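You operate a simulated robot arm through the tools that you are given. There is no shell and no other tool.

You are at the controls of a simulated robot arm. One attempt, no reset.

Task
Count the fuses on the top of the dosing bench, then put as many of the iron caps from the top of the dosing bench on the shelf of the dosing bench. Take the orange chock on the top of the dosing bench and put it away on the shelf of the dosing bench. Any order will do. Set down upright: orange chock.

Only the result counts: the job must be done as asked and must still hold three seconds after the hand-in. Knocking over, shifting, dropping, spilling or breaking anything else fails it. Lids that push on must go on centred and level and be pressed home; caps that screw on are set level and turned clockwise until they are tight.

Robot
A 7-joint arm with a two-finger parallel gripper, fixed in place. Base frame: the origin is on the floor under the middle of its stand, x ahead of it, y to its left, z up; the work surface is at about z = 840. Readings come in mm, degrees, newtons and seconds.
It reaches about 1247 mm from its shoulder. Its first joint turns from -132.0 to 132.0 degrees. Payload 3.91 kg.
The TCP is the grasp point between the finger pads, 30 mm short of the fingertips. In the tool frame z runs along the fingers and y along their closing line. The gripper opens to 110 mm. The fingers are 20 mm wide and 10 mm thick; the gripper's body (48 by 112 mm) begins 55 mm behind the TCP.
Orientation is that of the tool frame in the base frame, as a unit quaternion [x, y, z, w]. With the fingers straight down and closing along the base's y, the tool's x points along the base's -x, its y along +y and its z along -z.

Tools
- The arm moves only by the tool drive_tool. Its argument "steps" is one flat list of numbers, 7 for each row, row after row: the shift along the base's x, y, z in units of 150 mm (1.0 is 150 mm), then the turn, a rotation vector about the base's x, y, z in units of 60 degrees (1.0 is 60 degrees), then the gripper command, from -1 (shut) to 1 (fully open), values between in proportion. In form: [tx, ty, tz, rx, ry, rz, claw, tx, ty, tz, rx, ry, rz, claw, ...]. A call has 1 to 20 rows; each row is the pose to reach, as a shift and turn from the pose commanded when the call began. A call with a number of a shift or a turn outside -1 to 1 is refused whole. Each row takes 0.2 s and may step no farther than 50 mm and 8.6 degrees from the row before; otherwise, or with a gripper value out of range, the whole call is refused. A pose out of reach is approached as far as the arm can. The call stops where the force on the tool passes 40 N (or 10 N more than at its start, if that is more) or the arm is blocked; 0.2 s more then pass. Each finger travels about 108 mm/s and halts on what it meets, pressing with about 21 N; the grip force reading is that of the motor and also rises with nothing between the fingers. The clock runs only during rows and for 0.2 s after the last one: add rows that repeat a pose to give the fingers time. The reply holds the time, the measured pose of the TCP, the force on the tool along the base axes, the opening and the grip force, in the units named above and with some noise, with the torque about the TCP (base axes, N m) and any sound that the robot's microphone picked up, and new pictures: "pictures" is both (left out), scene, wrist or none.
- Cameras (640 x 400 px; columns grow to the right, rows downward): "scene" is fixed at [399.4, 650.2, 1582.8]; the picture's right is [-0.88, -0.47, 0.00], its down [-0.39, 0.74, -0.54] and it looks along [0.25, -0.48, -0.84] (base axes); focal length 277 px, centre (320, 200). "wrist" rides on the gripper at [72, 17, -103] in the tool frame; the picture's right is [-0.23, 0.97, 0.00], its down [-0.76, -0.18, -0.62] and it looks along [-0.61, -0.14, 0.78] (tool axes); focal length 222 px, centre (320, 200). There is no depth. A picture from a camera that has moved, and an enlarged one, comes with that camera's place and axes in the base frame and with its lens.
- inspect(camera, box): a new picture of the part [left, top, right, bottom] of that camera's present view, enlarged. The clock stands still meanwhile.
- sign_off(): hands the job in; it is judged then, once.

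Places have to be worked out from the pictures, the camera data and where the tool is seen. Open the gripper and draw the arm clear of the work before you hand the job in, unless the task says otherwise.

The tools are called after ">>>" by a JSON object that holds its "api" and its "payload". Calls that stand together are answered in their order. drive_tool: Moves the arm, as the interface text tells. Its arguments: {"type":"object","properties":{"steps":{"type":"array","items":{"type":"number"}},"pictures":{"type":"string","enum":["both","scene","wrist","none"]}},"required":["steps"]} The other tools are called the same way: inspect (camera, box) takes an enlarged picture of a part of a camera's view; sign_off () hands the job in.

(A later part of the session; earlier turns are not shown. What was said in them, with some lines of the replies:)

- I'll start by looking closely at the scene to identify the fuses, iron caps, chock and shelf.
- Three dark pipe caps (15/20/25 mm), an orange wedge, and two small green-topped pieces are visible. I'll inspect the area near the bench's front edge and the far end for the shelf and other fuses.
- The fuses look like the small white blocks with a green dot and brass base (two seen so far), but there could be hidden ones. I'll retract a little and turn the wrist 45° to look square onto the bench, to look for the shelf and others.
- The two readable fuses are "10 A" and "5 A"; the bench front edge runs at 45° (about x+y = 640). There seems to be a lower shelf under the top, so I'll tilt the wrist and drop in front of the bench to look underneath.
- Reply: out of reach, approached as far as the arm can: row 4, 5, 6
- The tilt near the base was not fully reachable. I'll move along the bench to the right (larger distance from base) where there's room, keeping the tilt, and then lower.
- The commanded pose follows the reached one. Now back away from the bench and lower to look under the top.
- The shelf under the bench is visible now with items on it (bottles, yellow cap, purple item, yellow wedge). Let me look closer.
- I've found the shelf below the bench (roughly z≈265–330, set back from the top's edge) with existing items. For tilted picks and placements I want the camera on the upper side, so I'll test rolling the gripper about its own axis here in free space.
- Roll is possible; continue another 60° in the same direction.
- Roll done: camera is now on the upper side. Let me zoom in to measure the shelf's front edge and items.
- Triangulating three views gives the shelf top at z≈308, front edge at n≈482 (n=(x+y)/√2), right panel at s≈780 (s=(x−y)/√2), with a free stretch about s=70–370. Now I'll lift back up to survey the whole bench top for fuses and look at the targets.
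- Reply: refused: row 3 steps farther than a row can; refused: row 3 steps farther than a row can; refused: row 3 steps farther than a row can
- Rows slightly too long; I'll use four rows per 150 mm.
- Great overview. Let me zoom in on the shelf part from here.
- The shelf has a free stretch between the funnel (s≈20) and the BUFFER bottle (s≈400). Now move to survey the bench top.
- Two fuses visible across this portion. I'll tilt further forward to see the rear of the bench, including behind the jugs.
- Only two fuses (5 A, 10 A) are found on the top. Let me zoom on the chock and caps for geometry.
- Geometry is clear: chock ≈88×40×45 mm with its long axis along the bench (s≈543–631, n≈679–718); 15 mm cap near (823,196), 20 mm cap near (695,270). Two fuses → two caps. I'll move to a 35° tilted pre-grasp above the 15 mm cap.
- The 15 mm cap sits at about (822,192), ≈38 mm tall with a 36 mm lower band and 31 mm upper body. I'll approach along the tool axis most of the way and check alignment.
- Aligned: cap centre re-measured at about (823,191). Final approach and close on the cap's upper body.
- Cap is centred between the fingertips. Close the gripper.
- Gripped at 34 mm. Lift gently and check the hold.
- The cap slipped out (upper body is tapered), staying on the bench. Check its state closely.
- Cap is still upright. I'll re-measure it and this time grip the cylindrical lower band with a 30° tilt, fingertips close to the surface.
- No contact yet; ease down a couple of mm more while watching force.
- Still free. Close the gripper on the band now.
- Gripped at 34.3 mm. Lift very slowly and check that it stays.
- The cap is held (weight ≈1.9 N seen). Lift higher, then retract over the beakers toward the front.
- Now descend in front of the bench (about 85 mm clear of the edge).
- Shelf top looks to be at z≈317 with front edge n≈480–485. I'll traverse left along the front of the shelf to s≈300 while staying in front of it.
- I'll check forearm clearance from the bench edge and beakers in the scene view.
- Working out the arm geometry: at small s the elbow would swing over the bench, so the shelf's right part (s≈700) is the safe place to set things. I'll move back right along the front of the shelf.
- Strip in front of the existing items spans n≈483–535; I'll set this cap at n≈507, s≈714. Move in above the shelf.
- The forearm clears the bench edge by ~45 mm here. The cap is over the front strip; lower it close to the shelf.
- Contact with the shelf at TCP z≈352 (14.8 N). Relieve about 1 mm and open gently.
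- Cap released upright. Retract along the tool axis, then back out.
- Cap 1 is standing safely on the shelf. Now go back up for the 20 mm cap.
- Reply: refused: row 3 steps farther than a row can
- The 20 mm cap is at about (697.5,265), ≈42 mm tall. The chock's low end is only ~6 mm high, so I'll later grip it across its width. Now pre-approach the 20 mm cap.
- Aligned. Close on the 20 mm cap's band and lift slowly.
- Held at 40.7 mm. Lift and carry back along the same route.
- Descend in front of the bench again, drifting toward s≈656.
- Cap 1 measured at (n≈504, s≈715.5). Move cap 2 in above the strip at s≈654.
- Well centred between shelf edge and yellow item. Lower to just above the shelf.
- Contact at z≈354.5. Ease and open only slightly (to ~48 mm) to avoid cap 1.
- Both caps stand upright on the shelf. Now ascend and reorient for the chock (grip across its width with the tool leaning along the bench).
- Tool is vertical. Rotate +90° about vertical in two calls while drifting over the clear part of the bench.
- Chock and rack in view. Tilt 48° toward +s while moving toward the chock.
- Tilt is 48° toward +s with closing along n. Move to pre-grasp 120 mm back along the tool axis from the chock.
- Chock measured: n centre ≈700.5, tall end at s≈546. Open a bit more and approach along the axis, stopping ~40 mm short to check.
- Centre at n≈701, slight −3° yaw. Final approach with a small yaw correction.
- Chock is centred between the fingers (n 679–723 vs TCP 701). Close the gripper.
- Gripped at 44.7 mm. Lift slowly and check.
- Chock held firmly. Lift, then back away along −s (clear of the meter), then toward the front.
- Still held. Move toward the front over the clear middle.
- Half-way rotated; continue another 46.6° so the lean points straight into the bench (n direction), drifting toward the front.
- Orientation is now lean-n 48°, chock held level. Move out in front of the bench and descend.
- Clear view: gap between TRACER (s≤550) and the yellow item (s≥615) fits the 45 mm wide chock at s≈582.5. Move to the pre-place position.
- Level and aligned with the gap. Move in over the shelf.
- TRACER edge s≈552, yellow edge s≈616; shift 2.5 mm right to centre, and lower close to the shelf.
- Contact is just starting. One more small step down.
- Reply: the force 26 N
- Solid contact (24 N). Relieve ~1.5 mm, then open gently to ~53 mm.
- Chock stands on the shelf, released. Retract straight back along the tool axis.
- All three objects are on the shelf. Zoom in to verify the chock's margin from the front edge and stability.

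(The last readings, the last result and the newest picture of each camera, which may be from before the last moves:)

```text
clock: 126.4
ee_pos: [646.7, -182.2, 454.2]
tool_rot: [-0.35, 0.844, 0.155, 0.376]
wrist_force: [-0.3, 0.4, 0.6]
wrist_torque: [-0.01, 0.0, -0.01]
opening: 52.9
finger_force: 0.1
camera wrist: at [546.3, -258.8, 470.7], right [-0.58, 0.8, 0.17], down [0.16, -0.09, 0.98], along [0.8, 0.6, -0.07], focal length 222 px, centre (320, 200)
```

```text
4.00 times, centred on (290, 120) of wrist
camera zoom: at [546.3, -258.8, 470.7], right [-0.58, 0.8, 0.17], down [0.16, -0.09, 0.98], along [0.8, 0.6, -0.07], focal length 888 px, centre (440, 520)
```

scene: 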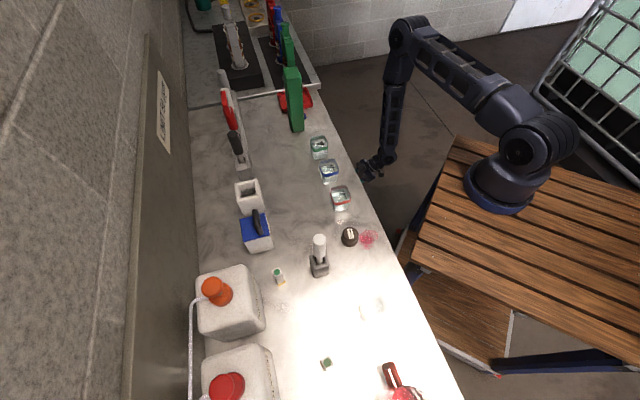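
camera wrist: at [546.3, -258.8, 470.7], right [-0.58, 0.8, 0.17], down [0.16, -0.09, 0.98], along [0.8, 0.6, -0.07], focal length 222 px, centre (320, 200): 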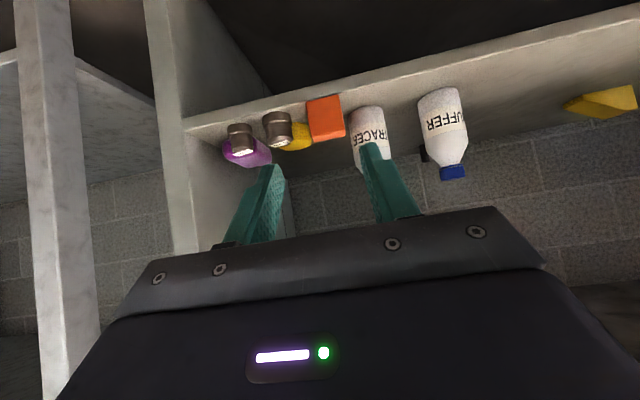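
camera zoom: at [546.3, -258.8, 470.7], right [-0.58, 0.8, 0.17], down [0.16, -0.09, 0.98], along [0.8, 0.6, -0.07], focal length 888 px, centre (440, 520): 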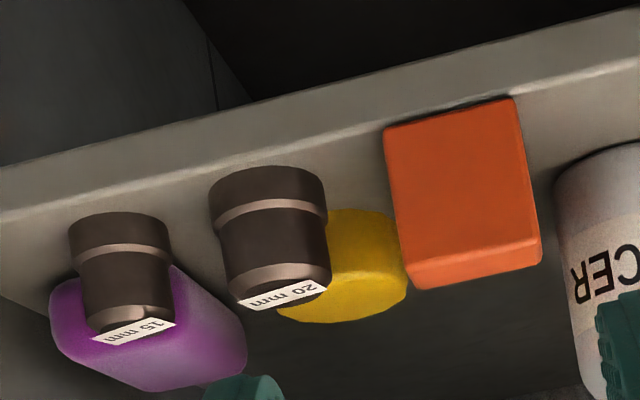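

Chock is upright, fully on the shelf (≈4 mm inside the front edge, its mass well inside). Now withdraw upward, and use the retreat to double‑check the fuse count from a high viewpoint.

>>> {"api": "drive_tool", "payload": {"steps": [-0.02, -0.02, 0.2, 0, 0, 0, 0, -0.02, -0.02, 0.45, 0, 0, 0, 0, -0.02, -0.02, 0.72, 0, 0, 0, 0, -0.02, -0.02, 1, 0, 0, 0, 0], "pictures": "none"}}

>>> {"api": "drive_tool", "payload": {"steps": [0, 0, 0.25, 0, 0, 0, 0, 0, 0, 0.5, 0, 0, 0, 0, 0, 0, 0.75, 0, 0, 0, 0, 0, 0, 1, 0, 0, 0, 0], "pictures": "none"}}

>>> {"api": "drive_tool", "payload": {"steps": [0, 0, 0.25, 0, 0, 0, 0, 0, 0, 0.5, 0, 0, 0, 0, 0, 0, 0.75, 0, 0, 0, 0, 0, 0, 1, 0, 0, 0, 0], "pictures": "none"}}

>>> {"api": "drive_tool", "payload": {"steps": [0, 0, 0.25, -0.094, 0.094, 0, 0, 0, 0, 0.5, -0.189, 0.189, 0, 0, 0, 0, 0.75, -0.283, 0.283, 0, 0, 0, 0, 1, -0.377, 0.377, 0, 0, 0, 0, 1, -0.472, 0.472, 0, 0, 0, 0, 1, -0.566, 0.566, 0, 0], "pictures": "both"}}

```text
clock: 127.4
ee_pos: [640.4, -183.2, 605.2]
tool_rot: [-0.35, 0.844, 0.156, 0.376]
wrist_force: [0.4, -0.2, 0.8]
wrist_torque: [0.02, 0.04, -0.02]
opening: 55.0
finger_force: 0.1
```

```text
clock: 128.4
ee_pos: [639.5, -182.4, 754.8]
tool_rot: [-0.35, 0.844, 0.156, 0.376]
wrist_force: [0.5, 0.3, 0.5]
wrist_torque: [0.0, 0.01, 0.02]
opening: 55.2
finger_force: 0.2
```

```text
clock: 129.4
ee_pos: [639.1, -182.5, 903.1]
tool_rot: [-0.349, 0.844, 0.157, 0.375]
wrist_force: [0.3, -0.4, -0.3]
wrist_torque: [0.05, 0.03, 0.01]
opening: 54.9
finger_force: 0.0
```

```text
clock: 131.0
ee_pos: [586.6, -332.4, 1051.8]
tool_rot: [-0.236, 0.972, 0.003, -0.001]
wrist_force: [-0.3, -0.4, 0.7]
wrist_torque: [-0.02, -0.04, -0.03]
opening: 54.9
finger_force: 0.1
stopped in row 6: the arm was blocked; the commanded pose is now the measured one
camera wrist: at [515.2, -351.5, 1155.9], right [-0.24, 0.97, 0.0], down [0.76, 0.19, 0.62], along [0.6, 0.16, -0.78], focal length 222 px, centre (320, 200)
```

scene: 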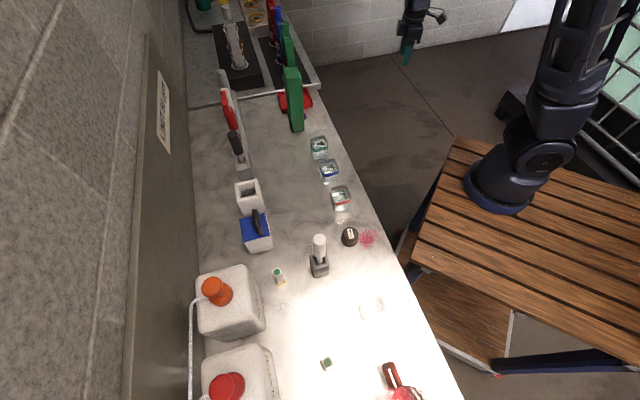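
wrist: 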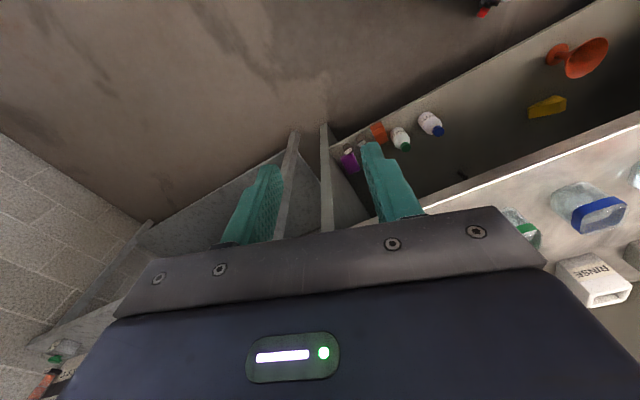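

The move ended early at a different pose (a joint-limit style block, no force), with nothing touched. I'll head up and over for one last survey look.

>>> {"api": "drive_tool", "payload": {"steps": [0, 0.12, 0.1, 0, 0, 0.04, 0, 0, 0.34, 0.25, 0, 0, 0.1, 0, 0, 0.56, 0.4, 0, 0, 0.16, 0, 0, 0.78, 0.55, 0, 0, 0.23, 0, 0, 1, 0.7, 0, 0, 0.3, 0], "pictures": "none"}}

>>> {"api": "drive_tool", "payload": {"steps": [0, 0.25, 0.1, 0, 0, 0, 0, 0, 0.5, 0.2, 0, 0, 0, 0, 0, 0.75, 0.3, 0, 0, 0, 0, 0, 1, 0.4, 0, 0, 0, 0], "pictures": "none"}}

>>> {"api": "drive_tool", "payload": {"steps": [0, 0.25, 0.1, 0, 0, 0, 0, 0, 0.5, 0.2, 0, 0, 0, 0, 0, 0.75, 0.25, 0, 0, 0, 0, 0, 1, 0.3, 0, 0, 0, 0], "pictures": "both"}}

```text
clock: 132.2
ee_pos: [586.5, -180.5, 1157.9]
tool_rot: [-0.386, 0.922, 0.002, 0.001]
wrist_force: [-0.4, 0.0, 0.8]
wrist_torque: [0.01, -0.03, 0.0]
opening: 55.1
finger_force: 0.0
```

```text
clock: 133.2
ee_pos: [587.3, -34.3, 1217.4]
tool_rot: [-0.385, 0.923, 0.002, -0.001]
wrist_force: [-0.8, -0.6, -0.1]
wrist_torque: [0.01, 0.0, -0.01]
opening: 55.1
finger_force: 0.1
```

```text
clock: 134.2
ee_pos: [586.9, 117.5, 1264.8]
tool_rot: [-0.385, 0.923, 0.003, -0.001]
wrist_force: [0.6, -1.0, -0.1]
wrist_torque: [0.07, -0.01, 0.0]
opening: 55.0
finger_force: 0.1
camera wrist: at [525.0, 77.3, 1368.6], right [-0.53, 0.85, 0.0], down [0.66, 0.41, 0.62], along [0.52, 0.33, -0.78], focal length 222 px, centre (320, 200)
```

scene: 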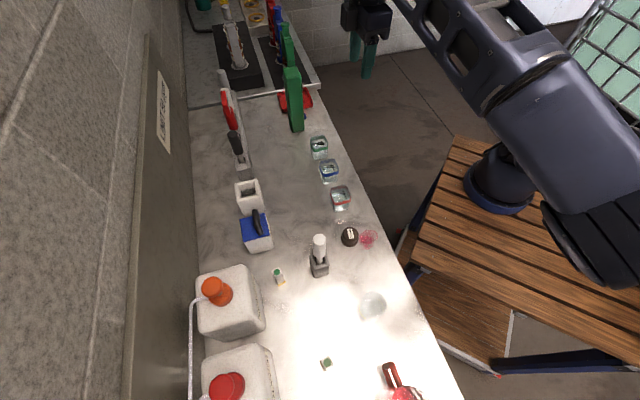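
wrist: 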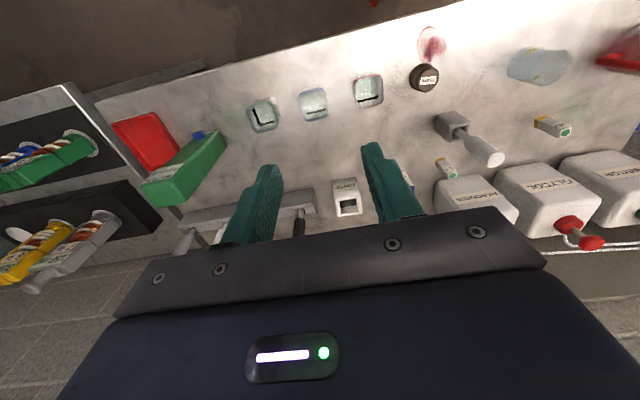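

>>> {"api": "drive_tool", "payload": {"steps": [0.15, 0.15, 0.02, 0, 0, 0, 0, 0.32, 0.32, 0.05, 0, 0, 0, 0, 0.5, 0.5, 0.05, 0, 0, 0, 0, 0.66, 0.72, 0.05, 0, 0, 0, 0, 0.7, 0.9, 0.05, 0, 0, 0, 0, 0.7, 0.9, 0.05, 0, 0, 0, 0], "pictures": "wrist"}}

>>> {"api": "inspect", "payload": {"camera": "wrist", "box": [320, 0, 640, 200]}}

>>> {"api": "inspect", "payload": {"camera": "wrist", "box": [80, 0, 400, 200]}}

```text
clock: 135.6
ee_pos: [694.2, 251.4, 1272.0]
tool_rot: [-0.386, 0.923, 0.002, -0.001]
wrist_force: [0.5, 0.5, -0.6]
wrist_torque: [0.01, 0.02, 0.01]
opening: 55.1
finger_force: 0.0
camera wrist: at [632.2, 211.7, 1375.8], right [-0.53, 0.85, 0.0], down [0.66, 0.41, 0.62], along [0.52, 0.33, -0.78], focal length 222 px, centre (320, 200)
```

wrist: 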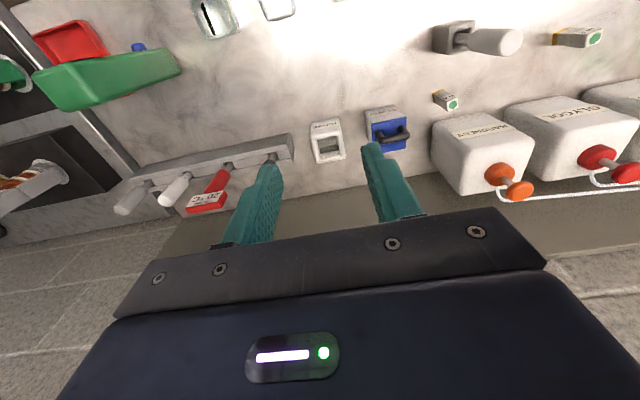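

```text
2.00 times, centred on (480, 100) of wrist
camera zoom: at [632.2, 211.7, 1375.8], right [-0.53, 0.85, 0.0], down [0.66, 0.41, 0.62], along [0.52, 0.33, -0.78], focal length 444 px, centre (0, 400)
```

zoom: 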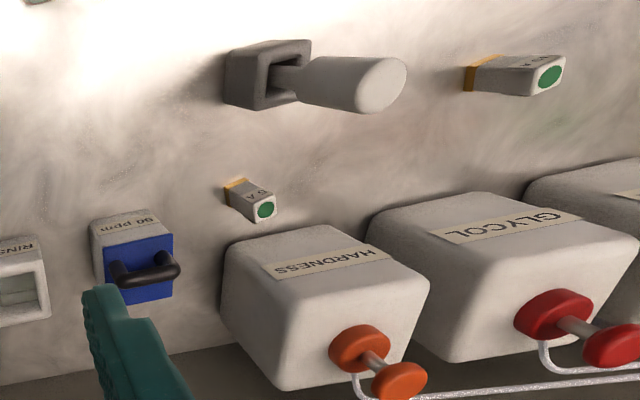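

```text
2.00 times, centred on (240, 100) of wrist
camera zoom: at [632.2, 211.7, 1375.8], right [-0.53, 0.85, 0.0], down [0.66, 0.41, 0.62], along [0.52, 0.33, -0.78], focal length 444 px, centre (480, 400)
```

zoom: 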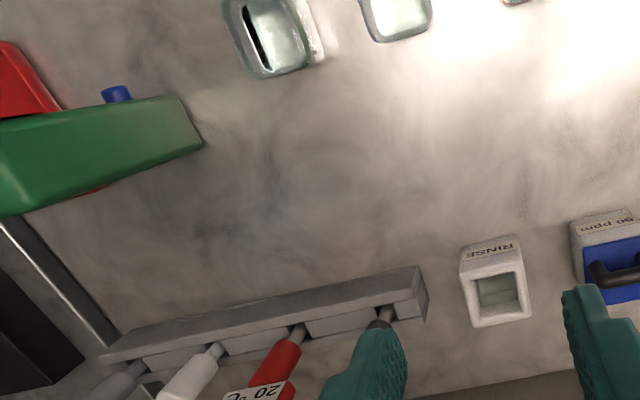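

Only two fuses (5 A, 10 A) confirmed, matching two caps moved; the bench top is undisturbed. Draw the arm back clear of the bench with the gripper open.

>>> {"api": "drive_tool", "payload": {"steps": [-0.15, -0.2, 0, 0, 0, 0, 0.3, -0.32, -0.4, 0, 0, 0, 0, 0.5, -0.5, -0.6, 0, 0, 0, 0, 0.8, -0.66, -0.8, 0, 0, 0, 0, 1, -0.8, -1, 0, 0, 0, 0, 1, -0.8, -1, 0, 0, 0, 0, 1], "pictures": "none"}}

>>> {"api": "drive_tool", "payload": {"steps": [0, -0.2, 0, 0, 0, 0, 1, 0, -0.4, 0, 0, 0, 0, 1, 0, -0.6, 0, 0, 0, 0, 1, 0, -0.8, 0, 0, 0, 0, 1, 0, -0.8, 0, 0, 0, 0, 1], "pictures": "both"}}

>>> {"api": "inspect", "payload": {"camera": "wrist", "box": [0, 0, 400, 250]}}

>>> {"api": "inspect", "payload": {"camera": "scene", "box": [180, 80, 420, 280]}}

```text
clock: 137.0
ee_pos: [571.1, 103.6, 1270.8]
tool_rot: [-0.386, 0.923, 0.003, -0.001]
wrist_force: [0.2, 0.7, 0.5]
wrist_torque: [-0.01, 0.0, 0.01]
opening: 110.1
finger_force: 0.1
```

```text
clock: 138.2
ee_pos: [571.8, -15.7, 1268.9]
tool_rot: [-0.385, 0.923, 0.003, -0.001]
wrist_force: [1.4, 0.4, 0.3]
wrist_torque: [0.0, -0.01, -0.02]
opening: 110.3
finger_force: 0.1
camera wrist: at [509.5, -56.4, 1373.0], right [-0.53, 0.85, 0.0], down [0.66, 0.41, 0.62], along [0.52, 0.33, -0.78], focal length 222 px, centre (320, 200)
```

scene: 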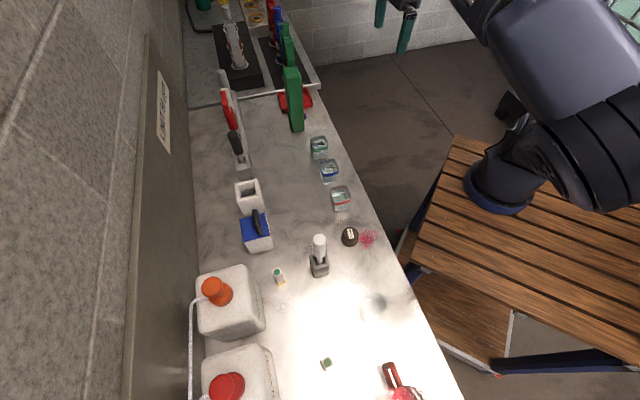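
wrist: 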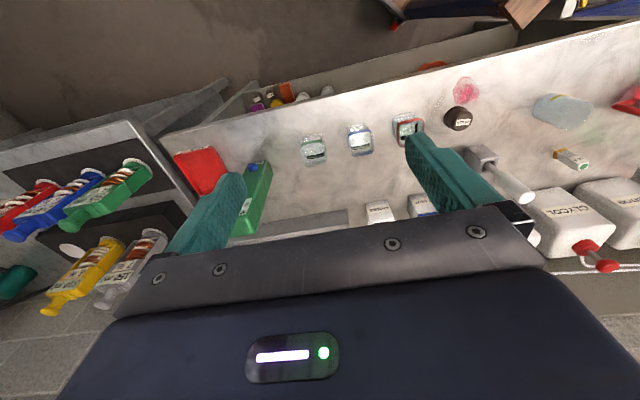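

```text
1.60 times, centred on (200, 125) of wrist
camera zoom: at [509.5, -56.4, 1373.0], right [-0.53, 0.85, 0.0], down [0.66, 0.41, 0.62], along [0.52, 0.33, -0.78], focal length 355 px, centre (512, 320)
```

zoom: 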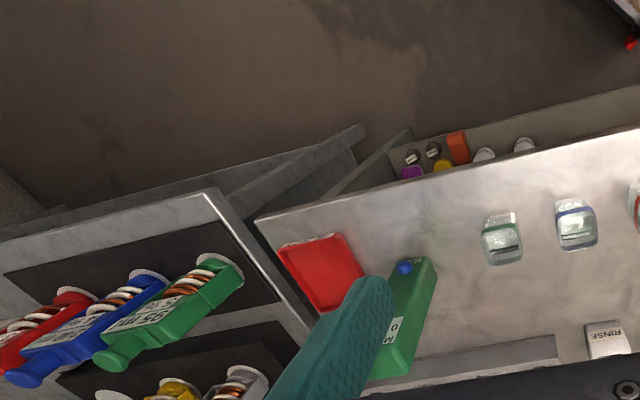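

```text
2.00 times, centred on (300, 180) of scene
camera zoom: at [399.4, 650.2, 1582.8], right [-0.88, -0.47, 0.0], down [-0.39, 0.74, -0.54], along [0.25, -0.48, -0.84], focal length 554 px, centre (360, 240)
```

zoom: 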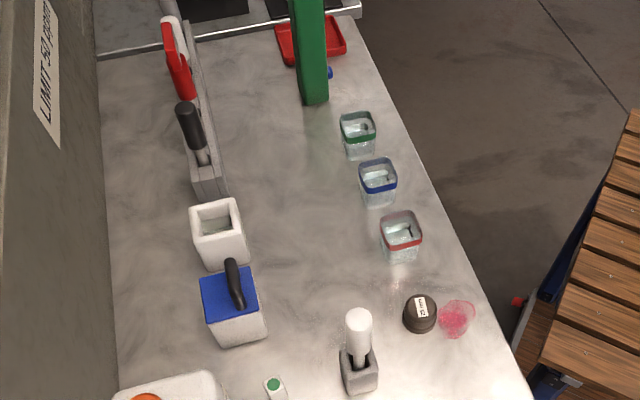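

From above, both caps and the orange chock are standing on the shelf. The 25 mm cap, the fuses and everything else on the bench top are where they were. The gripper is open and the arm is clear, so I'm handing in.

>>> {"api": "sign_off", "payload": {}}

```text
The job is handed in.
```

I handed the job in with two iron caps and the orange chock on the shelf of the dosing bench.

- **Fuse count:** I found two fuses on the bench top, marked 5 A and 10 A. I checked from several angles, including a last look over the back of the bench, and saw no others.
- **Iron caps:** The 15 mm and 20 mm caps are standing upright at the front of the shelf. The 25 mm cap stays on the bench top. On my first try the 15 mm cap slipped out of the gripper as I lifted. It stayed upright in place, and I gripped it lower the second time.
- **Orange chock:** It is set down upright on its flat base, between the TRACER bottle and the yellow item. Its front edge is about 4 mm inside the shelf's front edge, and it looked stable when I last checked.

In the last pictures nothing else on the bench or shelf had been knocked, moved or spilled. The arm stopped early once on the way up because it was blocked, but it read no contact force. The gripper is open and the arm is clear of the bench.
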